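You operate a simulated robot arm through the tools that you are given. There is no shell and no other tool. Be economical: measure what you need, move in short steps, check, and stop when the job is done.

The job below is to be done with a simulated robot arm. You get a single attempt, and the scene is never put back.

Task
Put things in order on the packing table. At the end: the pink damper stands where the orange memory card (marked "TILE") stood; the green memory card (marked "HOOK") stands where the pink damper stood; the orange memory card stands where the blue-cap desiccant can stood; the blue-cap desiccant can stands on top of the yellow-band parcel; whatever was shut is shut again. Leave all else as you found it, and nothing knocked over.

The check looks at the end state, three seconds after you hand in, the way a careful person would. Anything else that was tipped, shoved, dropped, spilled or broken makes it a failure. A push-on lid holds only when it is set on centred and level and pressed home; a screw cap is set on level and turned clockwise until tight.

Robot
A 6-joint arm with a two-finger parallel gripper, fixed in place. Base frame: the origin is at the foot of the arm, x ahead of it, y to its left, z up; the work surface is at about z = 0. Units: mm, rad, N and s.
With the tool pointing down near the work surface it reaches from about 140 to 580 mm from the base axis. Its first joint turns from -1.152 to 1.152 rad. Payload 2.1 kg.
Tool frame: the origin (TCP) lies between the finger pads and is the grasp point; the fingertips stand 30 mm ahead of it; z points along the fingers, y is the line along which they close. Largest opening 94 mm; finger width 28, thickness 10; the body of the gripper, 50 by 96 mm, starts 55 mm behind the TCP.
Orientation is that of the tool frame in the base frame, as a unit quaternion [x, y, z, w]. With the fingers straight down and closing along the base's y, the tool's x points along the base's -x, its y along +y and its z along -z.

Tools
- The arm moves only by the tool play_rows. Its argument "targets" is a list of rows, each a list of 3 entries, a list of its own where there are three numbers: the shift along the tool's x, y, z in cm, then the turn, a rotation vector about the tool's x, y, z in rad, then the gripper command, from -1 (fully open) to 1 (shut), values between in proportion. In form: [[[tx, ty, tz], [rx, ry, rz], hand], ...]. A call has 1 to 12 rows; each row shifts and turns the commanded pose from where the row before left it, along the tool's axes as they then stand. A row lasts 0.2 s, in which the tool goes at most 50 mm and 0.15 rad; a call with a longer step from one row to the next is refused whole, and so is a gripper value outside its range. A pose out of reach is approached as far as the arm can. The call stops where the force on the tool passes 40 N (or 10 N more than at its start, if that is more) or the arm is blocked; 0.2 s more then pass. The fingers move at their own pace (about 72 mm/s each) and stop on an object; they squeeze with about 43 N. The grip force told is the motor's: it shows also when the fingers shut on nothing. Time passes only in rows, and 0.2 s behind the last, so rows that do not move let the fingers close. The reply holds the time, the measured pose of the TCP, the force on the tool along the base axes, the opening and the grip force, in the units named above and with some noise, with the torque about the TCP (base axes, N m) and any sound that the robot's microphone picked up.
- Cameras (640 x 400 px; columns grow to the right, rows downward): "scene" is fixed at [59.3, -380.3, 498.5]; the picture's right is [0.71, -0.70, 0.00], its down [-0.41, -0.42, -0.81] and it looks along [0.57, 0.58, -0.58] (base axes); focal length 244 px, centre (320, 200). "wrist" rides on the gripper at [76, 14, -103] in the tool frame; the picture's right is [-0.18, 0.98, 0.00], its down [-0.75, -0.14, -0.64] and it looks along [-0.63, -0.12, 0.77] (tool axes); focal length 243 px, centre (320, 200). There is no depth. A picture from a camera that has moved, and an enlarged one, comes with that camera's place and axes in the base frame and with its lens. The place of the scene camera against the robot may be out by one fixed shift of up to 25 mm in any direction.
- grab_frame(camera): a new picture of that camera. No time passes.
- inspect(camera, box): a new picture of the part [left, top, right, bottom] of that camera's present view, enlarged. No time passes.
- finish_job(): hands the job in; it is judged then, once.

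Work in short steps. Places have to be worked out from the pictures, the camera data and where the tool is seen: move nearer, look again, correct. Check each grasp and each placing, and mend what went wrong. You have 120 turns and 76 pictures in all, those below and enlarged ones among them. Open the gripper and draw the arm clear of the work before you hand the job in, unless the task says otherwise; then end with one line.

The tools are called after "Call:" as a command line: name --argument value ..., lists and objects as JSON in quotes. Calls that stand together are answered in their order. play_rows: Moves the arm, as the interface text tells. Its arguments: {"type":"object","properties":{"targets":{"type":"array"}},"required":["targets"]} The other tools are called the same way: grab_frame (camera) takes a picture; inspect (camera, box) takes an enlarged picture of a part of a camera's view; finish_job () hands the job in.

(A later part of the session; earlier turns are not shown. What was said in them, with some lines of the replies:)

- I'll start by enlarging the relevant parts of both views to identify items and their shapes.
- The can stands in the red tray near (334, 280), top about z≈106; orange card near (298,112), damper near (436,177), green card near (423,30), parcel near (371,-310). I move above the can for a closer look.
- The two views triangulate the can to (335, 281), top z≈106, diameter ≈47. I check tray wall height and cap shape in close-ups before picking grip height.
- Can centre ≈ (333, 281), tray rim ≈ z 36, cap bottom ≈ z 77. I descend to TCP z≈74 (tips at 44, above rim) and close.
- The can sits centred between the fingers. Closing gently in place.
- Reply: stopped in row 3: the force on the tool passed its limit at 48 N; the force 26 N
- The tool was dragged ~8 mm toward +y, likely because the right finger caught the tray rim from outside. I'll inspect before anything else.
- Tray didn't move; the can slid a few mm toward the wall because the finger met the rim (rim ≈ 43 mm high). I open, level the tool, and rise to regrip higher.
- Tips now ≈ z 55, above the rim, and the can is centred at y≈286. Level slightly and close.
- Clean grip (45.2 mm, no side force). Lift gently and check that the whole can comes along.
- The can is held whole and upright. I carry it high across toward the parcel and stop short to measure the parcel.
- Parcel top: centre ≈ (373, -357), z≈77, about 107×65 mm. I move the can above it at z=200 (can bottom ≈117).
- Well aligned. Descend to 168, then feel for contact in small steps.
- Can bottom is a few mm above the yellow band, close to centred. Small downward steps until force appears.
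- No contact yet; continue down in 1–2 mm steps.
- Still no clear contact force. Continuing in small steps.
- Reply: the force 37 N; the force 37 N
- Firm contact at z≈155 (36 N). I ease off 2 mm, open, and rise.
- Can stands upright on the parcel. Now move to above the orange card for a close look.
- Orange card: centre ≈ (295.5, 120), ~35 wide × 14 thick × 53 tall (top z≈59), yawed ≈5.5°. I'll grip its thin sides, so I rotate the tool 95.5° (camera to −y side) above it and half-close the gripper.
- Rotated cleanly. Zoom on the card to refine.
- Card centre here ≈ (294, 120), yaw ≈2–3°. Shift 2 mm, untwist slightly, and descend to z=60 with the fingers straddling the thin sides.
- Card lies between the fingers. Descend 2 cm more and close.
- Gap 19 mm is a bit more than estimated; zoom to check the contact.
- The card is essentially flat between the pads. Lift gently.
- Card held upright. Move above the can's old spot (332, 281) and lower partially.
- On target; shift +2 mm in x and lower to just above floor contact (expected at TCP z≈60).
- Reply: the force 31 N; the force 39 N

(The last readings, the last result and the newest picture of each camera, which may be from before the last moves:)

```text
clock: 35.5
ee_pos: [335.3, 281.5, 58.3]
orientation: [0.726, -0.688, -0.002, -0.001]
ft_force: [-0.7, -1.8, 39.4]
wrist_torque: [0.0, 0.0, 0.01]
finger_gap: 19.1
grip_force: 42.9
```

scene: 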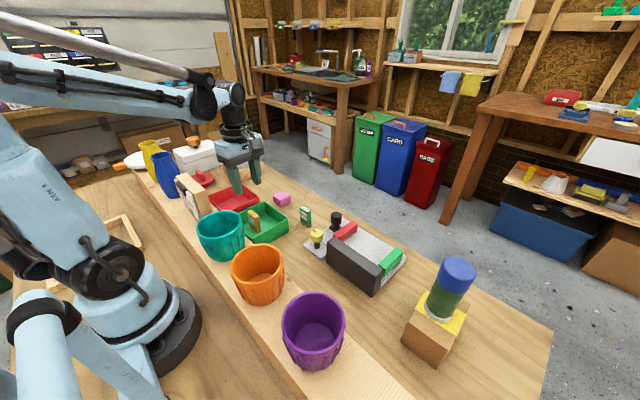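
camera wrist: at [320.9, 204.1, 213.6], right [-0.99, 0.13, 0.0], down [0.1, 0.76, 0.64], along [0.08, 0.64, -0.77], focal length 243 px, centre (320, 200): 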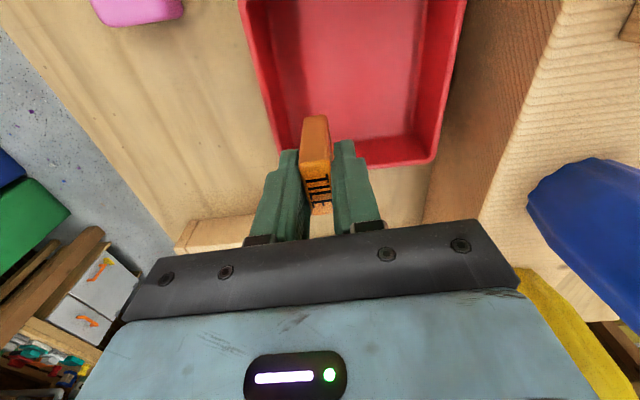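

Floor contact (≈30–39 N). Ease up, open partway (≈32 mm), rise, and look.

Call:
play_rows --targets '[[[0, 0, -0.15], [0, 0, 0], 1], [[0, 0, 0], [0, 0, 0], 0.5], [[0, 0, 0], [0, 0, 0], 0.32], [[0, 0, 0], [0, 0, 0], 0.32], [[0, 0, -1], [0, 0, 0], 0.32], [[0, 0, -3], [0, 0, 0], 0.32], [[0, 0, -4], [0, 0, 0], 0.32], [[0, 0, -4], [0, 0, 0], 0], [[0, 0, 0], [0, 0, 0], 0]]'

Call:
grab_frame --camera "wrist"

Call:
inspect --camera "scene" --box '[180, 120, 320, 250]'

```text
clock: 37.5
ee_pos: [333.3, 280.0, 180.2]
orientation: [0.726, -0.688, -0.001, 0.001]
ft_force: [0.3, -0.5, 0.0]
wrist_torque: [0.01, 0.0, 0.0]
finger_gap: 46.9
grip_force: 0.1
```

```text
37 pictures are left
camera wrist: at [323.1, 203.8, 283.5], right [-0.99, 0.13, 0.0], down [0.1, 0.76, 0.64], along [0.08, 0.64, -0.77], focal length 243 px, centre (320, 200)
```

wrist: 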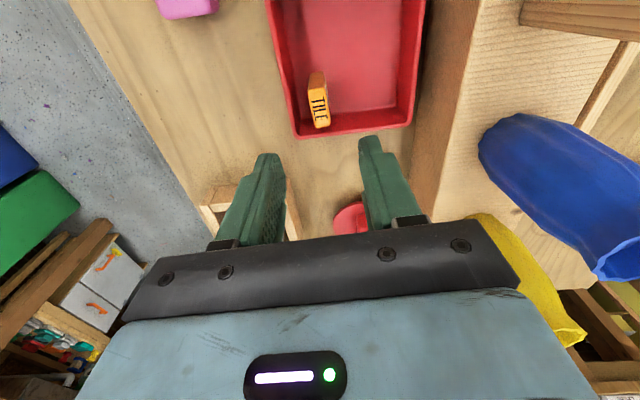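

```text
3.08 times, centred on (250, 185) of scene
camera zoom: at [59.3, -380.3, 498.5], right [0.71, -0.7, 0.0], down [-0.41, -0.42, -0.81], along [0.57, 0.58, -0.58], focal length 750 px, centre (535, 246)
```

zoom: 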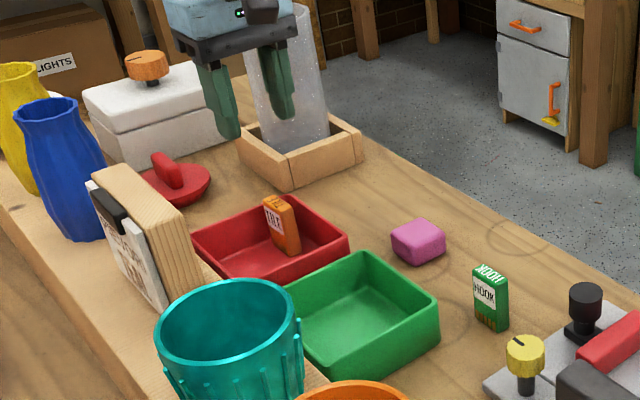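

Orange card stands at the can's old pixel position. Next, move above the pink damper (~(436,177)).

Call:
play_rows --targets '[[[2.7, -2.43, 0], [0, 0, 0], -0.5], [[2.7, -2.43, 0], [0, 0, 0], -0.5], [[2.7, -2.43, 0], [0, 0, 0], -0.5], [[2.7, -2.43, 0], [0, 0, 0], -0.5], [[0, 0, 2], [0, 0, 0], -0.5], [[0, 0, 2], [0, 0, 0], -0.5], [[0, 0, 0], [0, 0, 0], -0.5]]'

Call:
grab_frame --camera "wrist"

Call:
inspect --camera "wrist" --box '[220, 0, 400, 160]'

```text
clock: 39.0
ee_pos: [437.3, 179.0, 140.3]
orientation: [0.725, -0.688, -0.002, -0.001]
ft_force: [0.3, -0.2, -0.1]
wrist_torque: [0.02, -0.03, 0.02]
finger_gap: 70.3
grip_force: 0.1
```

```text
35 pictures are left
camera wrist: at [426.2, 102.0, 242.6], right [-0.99, 0.13, 0.0], down [0.1, 0.76, 0.64], along [0.08, 0.64, -0.77], focal length 243 px, centre (320, 200)
```

wrist: 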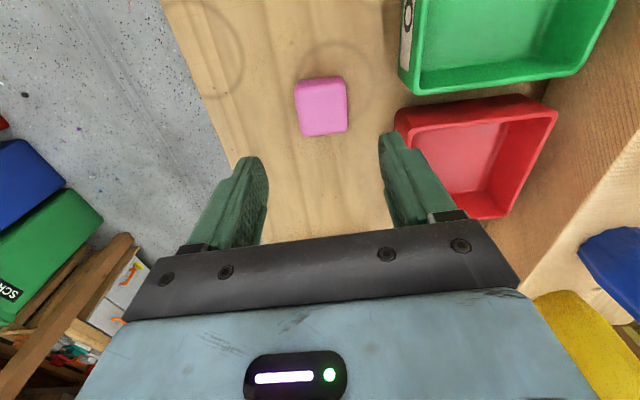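

```text
2.50 times, centred on (310, 80) of wrist
camera zoom: at [426.2, 102.0, 242.6], right [-0.99, 0.13, 0.0], down [0.1, 0.76, 0.64], along [0.08, 0.64, -0.77], focal length 606 px, centre (345, 500)
```

zoom: 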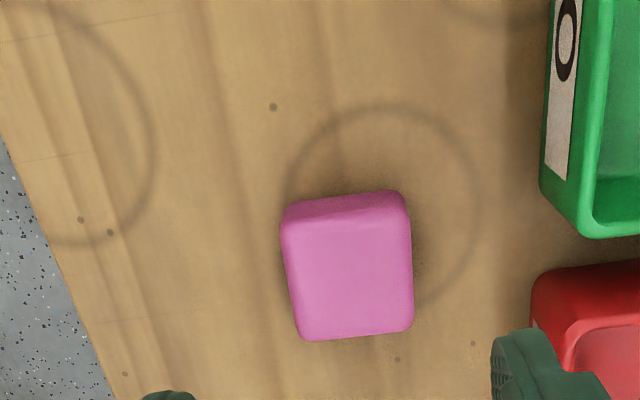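

Damper ≈ 41×40×25 mm, centre ≈ (434,180), axis-aligned. Align the tool, descend to z=37 (tips ~7), check before closing.

Call:
play_rows --targets '[[[-0.1, 0.3, 2], [0, 0, 0.053], -0.5], [[0, 0, 3], [0, 0, 0], -0.5], [[0, 0, 3], [0, 0, 0], -0.5], [[0, 0, 1.8], [0, 0, 0], -0.5], [[0, 0, 0], [0, 0, 0], -0.5]]'

Call:
grab_frame --camera "wrist"

```text
clock: 40.2
ee_pos: [434.3, 179.1, 40.6]
orientation: [-0.707, 0.707, 0.002, 0.0]
ft_force: [-0.1, 0.5, 0.2]
wrist_torque: [-0.03, 0.01, 0.01]
finger_gap: 70.6
grip_force: 0.1
```

```text
33 pictures are left
camera wrist: at [419.0, 103.4, 144.0], right [-0.98, 0.18, 0.0], down [0.14, 0.75, 0.64], along [0.12, 0.63, -0.77], focal length 243 px, centre (320, 200)
```

wrist: 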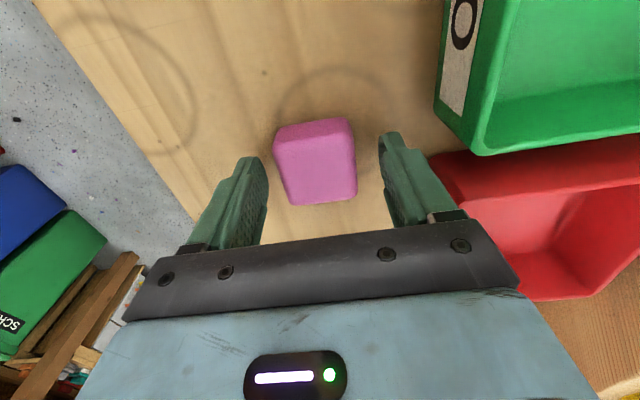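

Centred. Lower 4 mm and close.

Call:
play_rows --targets '[[[0, 0, 0.4], [0, 0, 0], -0.5], [[0, 0, 0], [0, 0, 0], 0], [[0, 0, 0], [0, 0, 0], 0.2], [[0, 0, 0], [0, 0, 0], 1], [[0, 0, 0], [0, 0, 0], 1]]'

Call:
grab_frame --camera "wrist"

```text
clock: 41.5
ee_pos: [433.7, 179.2, 36.8]
orientation: [0.707, -0.707, -0.001, 0.0]
ft_force: [0.9, 0.4, -0.7]
wrist_torque: [-0.02, -0.01, -0.03]
finger_gap: 43.9
grip_force: 42.9
```

```text
32 pictures are left
camera wrist: at [419.0, 103.5, 140.3], right [-0.98, 0.18, 0.0], down [0.14, 0.75, 0.64], along [0.12, 0.63, -0.77], focal length 243 px, centre (320, 200)
```

wrist: 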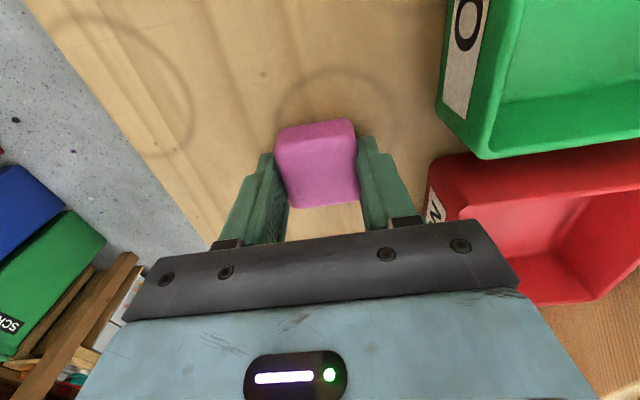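

Gripped (43.9 mm). Lift and move over the orange card's old spot (294.5, 120.5).

Call:
play_rows --targets '[[[0, 0, -0.5], [0, 0, 0], 1], [[0, 0, -2], [0, 0, 0], 1], [[0, 0, -4], [0, 0, 0], 1], [[0, 0, -3.5], [0, 0, 0], 1], [[1.45, 3.48, 0], [0, 0, 0], 1], [[1.45, 3.48, 0], [0, 0, 0], 1], [[1.45, 3.48, 0], [0, 0, 0], 1], [[1.45, 3.48, 0], [0, 0, 0], 1], [[0, 0, 2], [0, 0, 0], 1], [[0, 0, 0], [0, 0, 0], 1]]'

Call:
grab_frame --camera "wrist"

```text
clock: 43.6
ee_pos: [295.2, 120.7, 117.7]
orientation: [-0.707, 0.707, 0.001, 0.0]
ft_force: [0.3, -0.4, -0.6]
wrist_torque: [0.0, -0.03, -0.03]
finger_gap: 43.6
grip_force: 43.0
```

```text
31 pictures are left
camera wrist: at [280.2, 45.3, 220.4], right [-0.98, 0.18, 0.0], down [0.14, 0.75, 0.64], along [0.12, 0.63, -0.77], focal length 243 px, centre (320, 200)
```

wrist: 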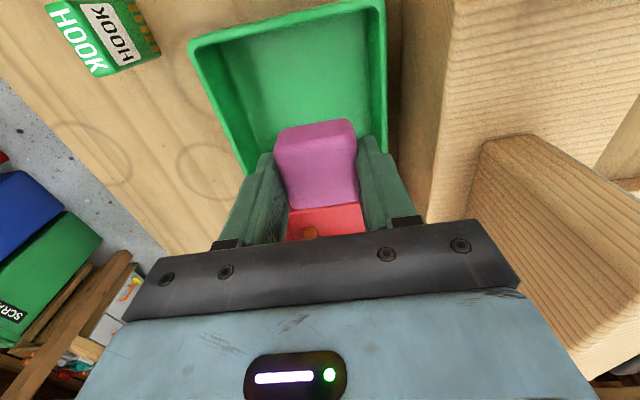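

Held and over the spot. Descend to ~47 then feel for the tray floor.

Call:
play_rows --targets '[[[0, 0, 3], [0, 0, 0], 1], [[0, 0, 3], [0, 0, 0], 1], [[0, 0, 1], [0, 0, 0], 1], [[0, 0, 0], [0, 0, 0], 1]]'

Call:
play_rows --targets '[[[0, 0, 0.15], [0, 0, 0], 1], [[0, 0, 0], [0, 0, 0], 1]]'

Call:
play_rows --targets '[[[0, 0, 0.15], [0, 0, 0], 1], [[0, 0, 0], [0, 0, 0], 1]]'

```text
clock: 44.6
ee_pos: [294.3, 121.5, 47.3]
orientation: [-0.707, 0.707, 0.001, 0.0]
ft_force: [0.8, -0.6, -1.0]
wrist_torque: [0.04, 0.0, 0.01]
finger_gap: 44.0
grip_force: 43.2
```

```text
clock: 45.2
ee_pos: [295.4, 122.5, 45.8]
orientation: [-0.707, 0.707, 0.001, 0.0]
ft_force: [-0.4, 0.9, -1.3]
wrist_torque: [0.02, -0.02, 0.01]
finger_gap: 43.8
grip_force: 43.0
```

```text
clock: 45.9
ee_pos: [294.5, 120.3, 43.9]
orientation: [-0.707, 0.707, 0.0, 0.001]
ft_force: [-0.2, -0.7, -1.1]
wrist_torque: [0.0, 0.02, -0.02]
finger_gap: 43.9
grip_force: 42.5
```

Call:
play_rows --targets '[[[0, 0, 0.15], [0, 0, 0], 1], [[0, 0, 0], [0, 0, 0], 1]]'

Call:
play_rows --targets '[[[0, 0, 0.1], [0, 0, 0], 1], [[0, 0, 0], [0, 0, 0], 1]]'

Call:
play_rows --targets '[[[0, 0, 0.1], [0, 0, 0], 1], [[0, 0, 0], [0, 0, 0], 1]]'

```text
clock: 46.5
ee_pos: [294.5, 121.2, 42.0]
orientation: [-0.707, 0.707, 0.0, 0.0]
ft_force: [0.7, 0.2, -1.0]
wrist_torque: [0.0, 0.02, 0.01]
finger_gap: 43.8
grip_force: 43.4
```

```text
clock: 47.0
ee_pos: [294.5, 122.3, 42.3]
orientation: [-0.707, 0.707, 0.001, 0.001]
ft_force: [-1.1, -0.5, 15.4]
wrist_torque: [0.04, -0.1, -0.02]
finger_gap: 43.8
grip_force: 43.1
```

```text
clock: 47.5
ee_pos: [294.3, 120.5, 40.9]
orientation: [-0.707, 0.707, 0.002, 0.0]
ft_force: [-0.5, 0.0, 15.5]
wrist_torque: [0.02, -0.13, 0.01]
finger_gap: 43.9
grip_force: 42.8
stopped in row 1: the force on the tool passed its limit at 49 N (the readings are from after the stop); the commanded pose is now the measured one
```

Damper is on the tray floor. Ease 1 mm, open to ~56 mm, rise, and check.

Call:
play_rows --targets '[[[0, 0, -0.1], [0, 0, 0], 1], [[0, 0, 0], [0, 0, 0], 0], [[0, 0, 0], [0, 0, 0], -0.2], [[0, 0, 0], [0, 0, 0], -0.2], [[0, 0, -1], [0, 0, 0], -0.2], [[0, 0, -3], [0, 0, 0], -0.2], [[0, 0, -4], [0, 0, 0], -0.2], [[0, 0, -4], [0, 0, 0], -0.2], [[0, 0, 0], [0, 0, 0], -0.2]]'

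Call:
grab_frame --camera "wrist"

Call:
inspect --camera "scene" --box '[180, 150, 320, 250]'

```text
clock: 49.5
ee_pos: [295.6, 122.0, 163.6]
orientation: [0.707, -0.707, -0.001, 0.0]
ft_force: [0.3, 0.3, 0.0]
wrist_torque: [-0.02, 0.01, 0.0]
finger_gap: 56.5
grip_force: 0.1
```

```text
30 pictures are left
camera wrist: at [280.0, 45.1, 266.4], right [-0.98, 0.18, 0.0], down [0.14, 0.75, 0.64], along [0.12, 0.63, -0.77], focal length 243 px, centre (320, 200)
```

wrist: 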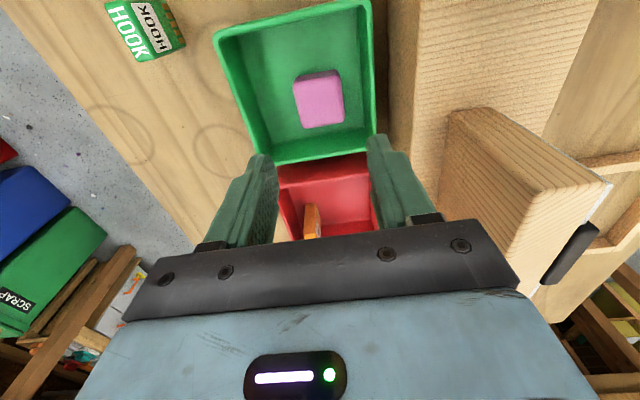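

```text
4.00 times, centred on (250, 200) of scene
camera zoom: at [59.3, -380.3, 498.5], right [0.71, -0.7, 0.0], down [-0.41, -0.42, -0.81], along [0.57, 0.58, -0.58], focal length 976 px, centre (600, 200)
```

zoom: 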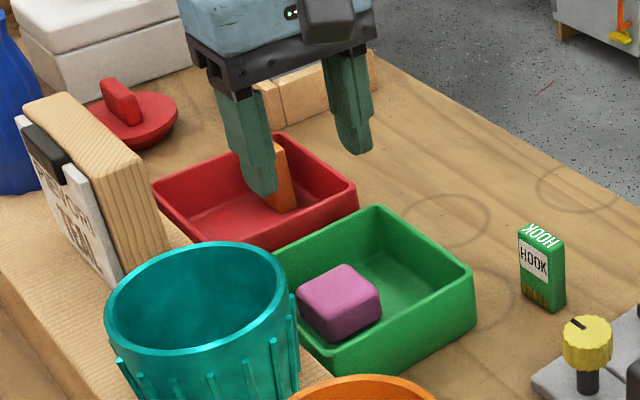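

Damper sits right. Now move above the green card for a look.

Call:
play_rows --targets '[[[2.28, -3.2, 0], [0, 0, 0], 0], [[2.28, -3.2, 0], [0, 0, 0], 0], [[2.28, -3.2, 0], [0, 0, 0], 0], [[2.28, -3.2, 0], [0, 0, 0], 0], [[0, 0, 0], [0, 0, 0], 0]]'

Call:
grab_frame --camera "wrist"

Call:
inspect --camera "wrist" --box '[220, 0, 400, 160]'

```text
clock: 50.6
ee_pos: [423.2, 29.9, 163.6]
orientation: [-0.707, 0.707, 0.001, 0.001]
ft_force: [0.4, 0.1, 0.5]
wrist_torque: [0.03, -0.01, -0.06]
finger_gap: 46.9
grip_force: 0.1
```

```text
28 pictures are left
camera wrist: at [408.9, -46.8, 264.7], right [-0.98, 0.18, 0.0], down [0.14, 0.75, 0.64], along [0.12, 0.63, -0.77], focal length 243 px, centre (320, 200)
```

wrist: 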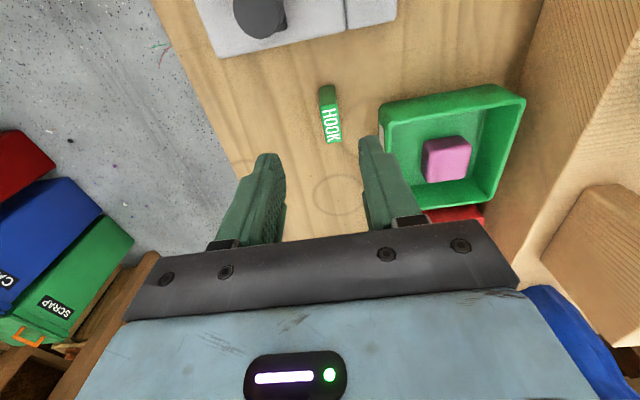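

```text
2.50 times, centred on (310, 80) of wrist
camera zoom: at [408.9, -46.8, 264.7], right [-0.98, 0.18, 0.0], down [0.14, 0.75, 0.64], along [0.12, 0.63, -0.77], focal length 606 px, centre (345, 500)
```

zoom: 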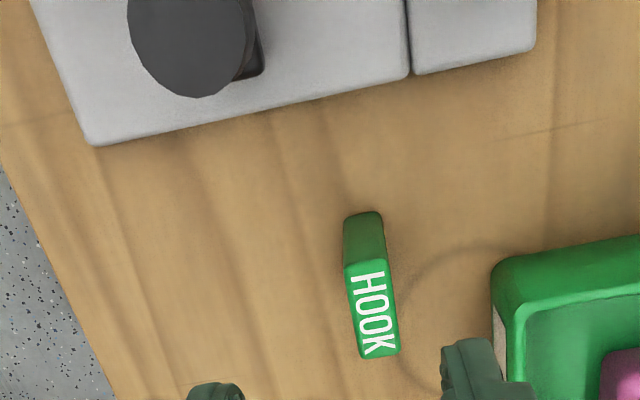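

Green card: centre ≈ (415.7, 41), yaw ≈0, top ≈ z 55. Align and descend to z=80 for a check.

Call:
play_rows --targets '[[[-1.1, 0.75, 2], [0, 0, 0], 0], [[0, 0, 3], [0, 0, 0], 0], [[0, 0, 3], [0, 0, 0], 0], [[0, 0, 0], [0, 0, 0], 0]]'

Call:
grab_frame --camera "wrist"

```text
clock: 51.6
ee_pos: [415.4, 40.4, 81.8]
orientation: [-0.707, 0.707, 0.002, 0.0]
ft_force: [-0.2, -0.2, -0.5]
wrist_torque: [0.03, 0.02, -0.02]
finger_gap: 46.9
grip_force: 0.1
```

```text
26 pictures are left
camera wrist: at [400.3, -35.4, 184.8], right [-0.98, 0.18, 0.0], down [0.14, 0.75, 0.64], along [0.12, 0.63, -0.77], focal length 243 px, centre (320, 200)
```

wrist: 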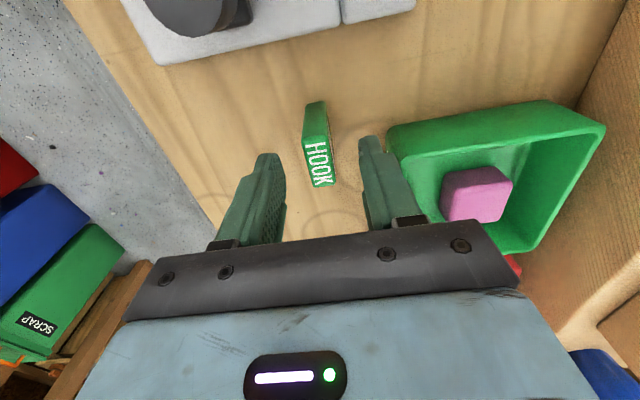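

Centred. Descend to z≈52 and close.

Call:
play_rows --targets '[[[0, 0, 1.5], [0, 0, 0], 0], [[0, 0, 1.5], [0, 0, 0], 0], [[0, 0, 0], [0, 0, 0], 0.3], [[0, 0, 0], [0, 0, 0], 0.6], [[0, 0, 0], [0, 0, 0], 1], [[0, 0, 0], [0, 0, 0], 1]]'

Call:
inspect --camera "wrist" --box '[230, 80, 410, 240]'

```text
clock: 53.0
ee_pos: [415.7, 40.8, 50.1]
orientation: [-0.707, 0.707, 0.001, 0.0]
ft_force: [0.1, -0.5, -0.2]
wrist_torque: [-0.03, 0.01, -0.03]
finger_gap: 19.1
grip_force: 43.1
```

```text
2.50 times, centred on (320, 160) of wrist
camera zoom: at [399.9, -35.3, 154.9], right [-0.98, 0.18, 0.0], down [0.14, 0.75, 0.64], along [0.12, 0.63, -0.77], focal length 606 px, centre (320, 300)
```

zoom: 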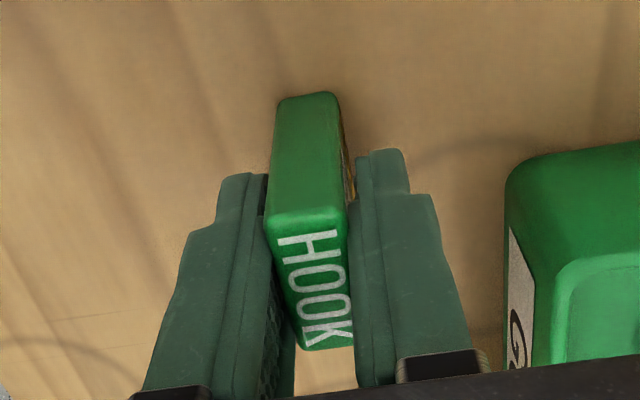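

Good grip. Lift and move to the damper's old spot (434, 178.5).

Call:
play_rows --targets '[[[0, 0, -0.5], [0, 0, 0], 1], [[0, 0, -2.5], [0, 0, 0], 1], [[0, 0, -4], [0, 0, 0], 1], [[-3.45, -0.46, 0], [0, 0, 0], 1], [[-3.45, -0.46, 0], [0, 0, 0], 1], [[-3.45, -0.46, 0], [0, 0, 0], 1], [[-3.42, -0.46, 0], [0, 0, 0], 1], [[0, 0, 3], [0, 0, 0], 1], [[0, 0, 3.3], [0, 0, 0], 1], [[0, 0, 0], [0, 0, 0], 1]]'

Call:
grab_frame --camera "wrist"

Call:
inspect --camera "scene" --box '[180, 150, 320, 250]'

```text
clock: 55.2
ee_pos: [432.2, 178.6, 58.3]
orientation: [0.707, -0.707, -0.001, 0.0]
ft_force: [1.0, 1.8, -0.2]
wrist_torque: [-0.01, 0.02, -0.04]
finger_gap: 19.2
grip_force: 43.7
```

```text
24 pictures are left
camera wrist: at [418.5, 103.0, 162.2], right [-0.98, 0.18, 0.0], down [0.14, 0.75, 0.64], along [0.12, 0.63, -0.77], focal length 243 px, centre (320, 200)
```

wrist: 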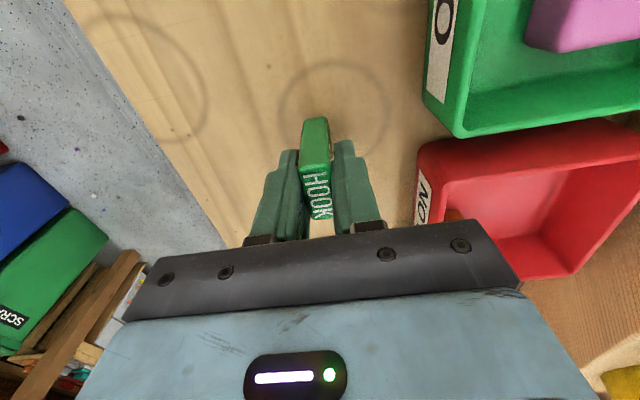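

```text
4.00 times, centred on (250, 200) of scene
camera zoom: at [59.3, -380.3, 498.5], right [0.71, -0.7, 0.0], down [-0.41, -0.42, -0.81], along [0.57, 0.58, -0.58], focal length 976 px, centre (600, 200)
```

zoom: 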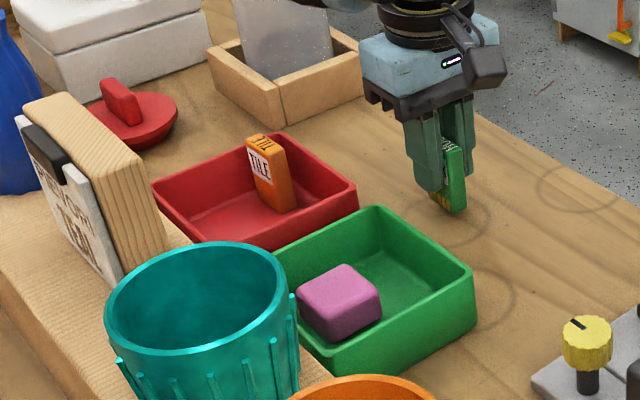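

Placement matches. Lower to contact (expected z≈50).

Call:
play_rows --targets '[[[0, 0, 0.5], [0, 0, 0], 1], [[0, 0, 0], [0, 0, 0], 1]]'

Call:
play_rows --targets '[[[0, 0, 0.15], [0, 0, 0], 1], [[0, 0, 0], [0, 0, 0], 1]]'

Call:
play_rows --targets '[[[0, 0, 0.1], [0, 0, 0], 1], [[0, 0, 0], [0, 0, 0], 1]]'

Call:
play_rows --targets '[[[0, 0, 0.1], [0, 0, 0], 1], [[0, 0, 0], [0, 0, 0], 1]]'

```text
clock: 55.9
ee_pos: [433.2, 179.9, 53.7]
orientation: [-0.707, 0.707, 0.001, 0.0]
ft_force: [0.6, 0.0, 0.3]
wrist_torque: [0.04, -0.01, -0.02]
finger_gap: 19.1
grip_force: 43.0
```

```text
clock: 56.5
ee_pos: [433.0, 178.8, 53.3]
orientation: [-0.707, 0.707, 0.001, -0.001]
ft_force: [0.2, 0.2, 0.1]
wrist_torque: [0.01, 0.01, -0.03]
finger_gap: 19.3
grip_force: 42.8
```

```text
clock: 57.0
ee_pos: [432.6, 179.3, 52.7]
orientation: [0.707, -0.707, -0.001, 0.0]
ft_force: [-0.3, 0.5, -0.1]
wrist_torque: [0.01, -0.02, -0.01]
finger_gap: 19.1
grip_force: 43.0
```

```text
clock: 57.6
ee_pos: [432.9, 178.1, 50.4]
orientation: [0.707, -0.707, -0.001, 0.001]
ft_force: [-1.1, 1.1, 13.1]
wrist_torque: [-0.03, 0.04, 0.01]
finger_gap: 19.0
grip_force: 42.8
```

Light contact (13 N). Open and rise straight, then verify.

Call:
play_rows --targets '[[[0, 0, 0], [0, 0, 0], 0.5], [[0, 0, 0], [0, 0, 0], 0.2], [[0, 0, 0], [0, 0, 0], 0], [[0, 0, 0], [0, 0, 0], 0], [[0, 0, -1], [0, 0, 0], 0], [[0, 0, -3], [0, 0, 0], 0], [[0, 0, -4], [0, 0, 0], -1], [[0, 0, -4], [0, 0, 0], -1], [[0, 0, -4], [0, 0, 0], -1], [[0, 0, -4], [0, 0, 0], -1], [[0, 0, 0], [0, 0, 0], -1]]'

Call:
grab_frame --camera "wrist"

Call:
grab_frame --camera "scene"

Call:
inspect --camera "scene" --box '[180, 150, 320, 250]'

Call:
inspect --camera "scene" --box '[280, 190, 490, 370]'

```text
clock: 60.0
ee_pos: [434.6, 179.1, 252.3]
orientation: [-0.707, 0.708, 0.001, 0.0]
ft_force: [0.0, 0.3, 0.5]
wrist_torque: [0.03, 0.01, 0.01]
finger_gap: 94.4
grip_force: 0.1
```

```text
22 pictures are left
camera wrist: at [419.8, 103.0, 355.6], right [-0.98, 0.18, 0.0], down [0.14, 0.75, 0.64], along [0.12, 0.63, -0.77], focal length 243 px, centre (320, 200)
```

wrist: 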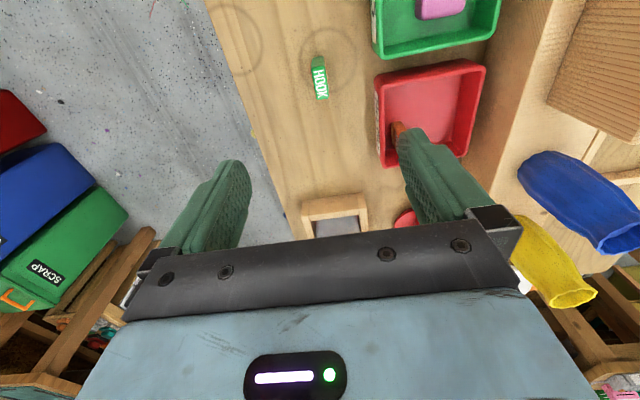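

```text
21 pictures are left
```

scene: 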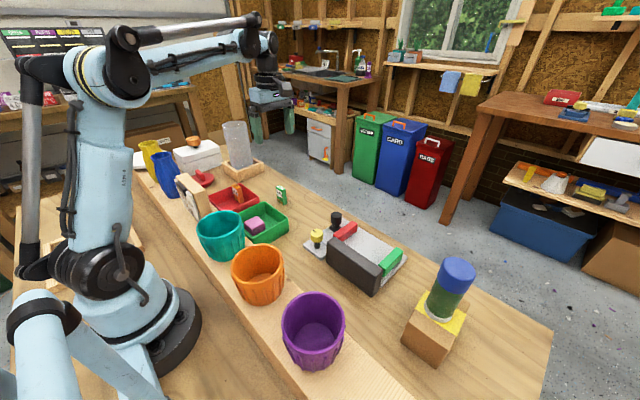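

```text
4.00 times, centred on (250, 200) of scene
camera zoom: at [59.3, -380.3, 498.5], right [0.71, -0.7, 0.0], down [-0.41, -0.42, -0.81], along [0.57, 0.58, -0.58], focal length 976 px, centre (600, 200)
```

zoom: 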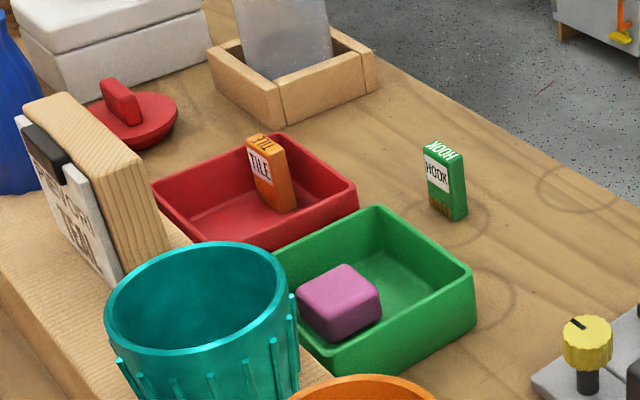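

```text
2.22 times, centred on (385, 280) of scene
camera zoom: at [59.3, -380.3, 498.5], right [0.71, -0.7, 0.0], down [-0.41, -0.42, -0.81], along [0.57, 0.58, -0.58], focal length 542 px, centre (176, 22)
```

zoom: 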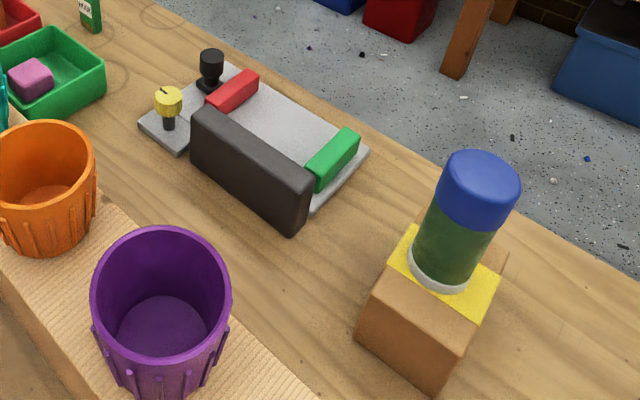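

All four items stand where asked, other objects are at their original pixels, and the arm is clear with the gripper open. Handing in.

Call:
finish_job

```text
The job is handed in.
```

The job is handed in: the damper, both memory cards and the desiccant can stand at their required places. The last pictures show nothing else moved or knocked over. Nothing shut had to be opened.
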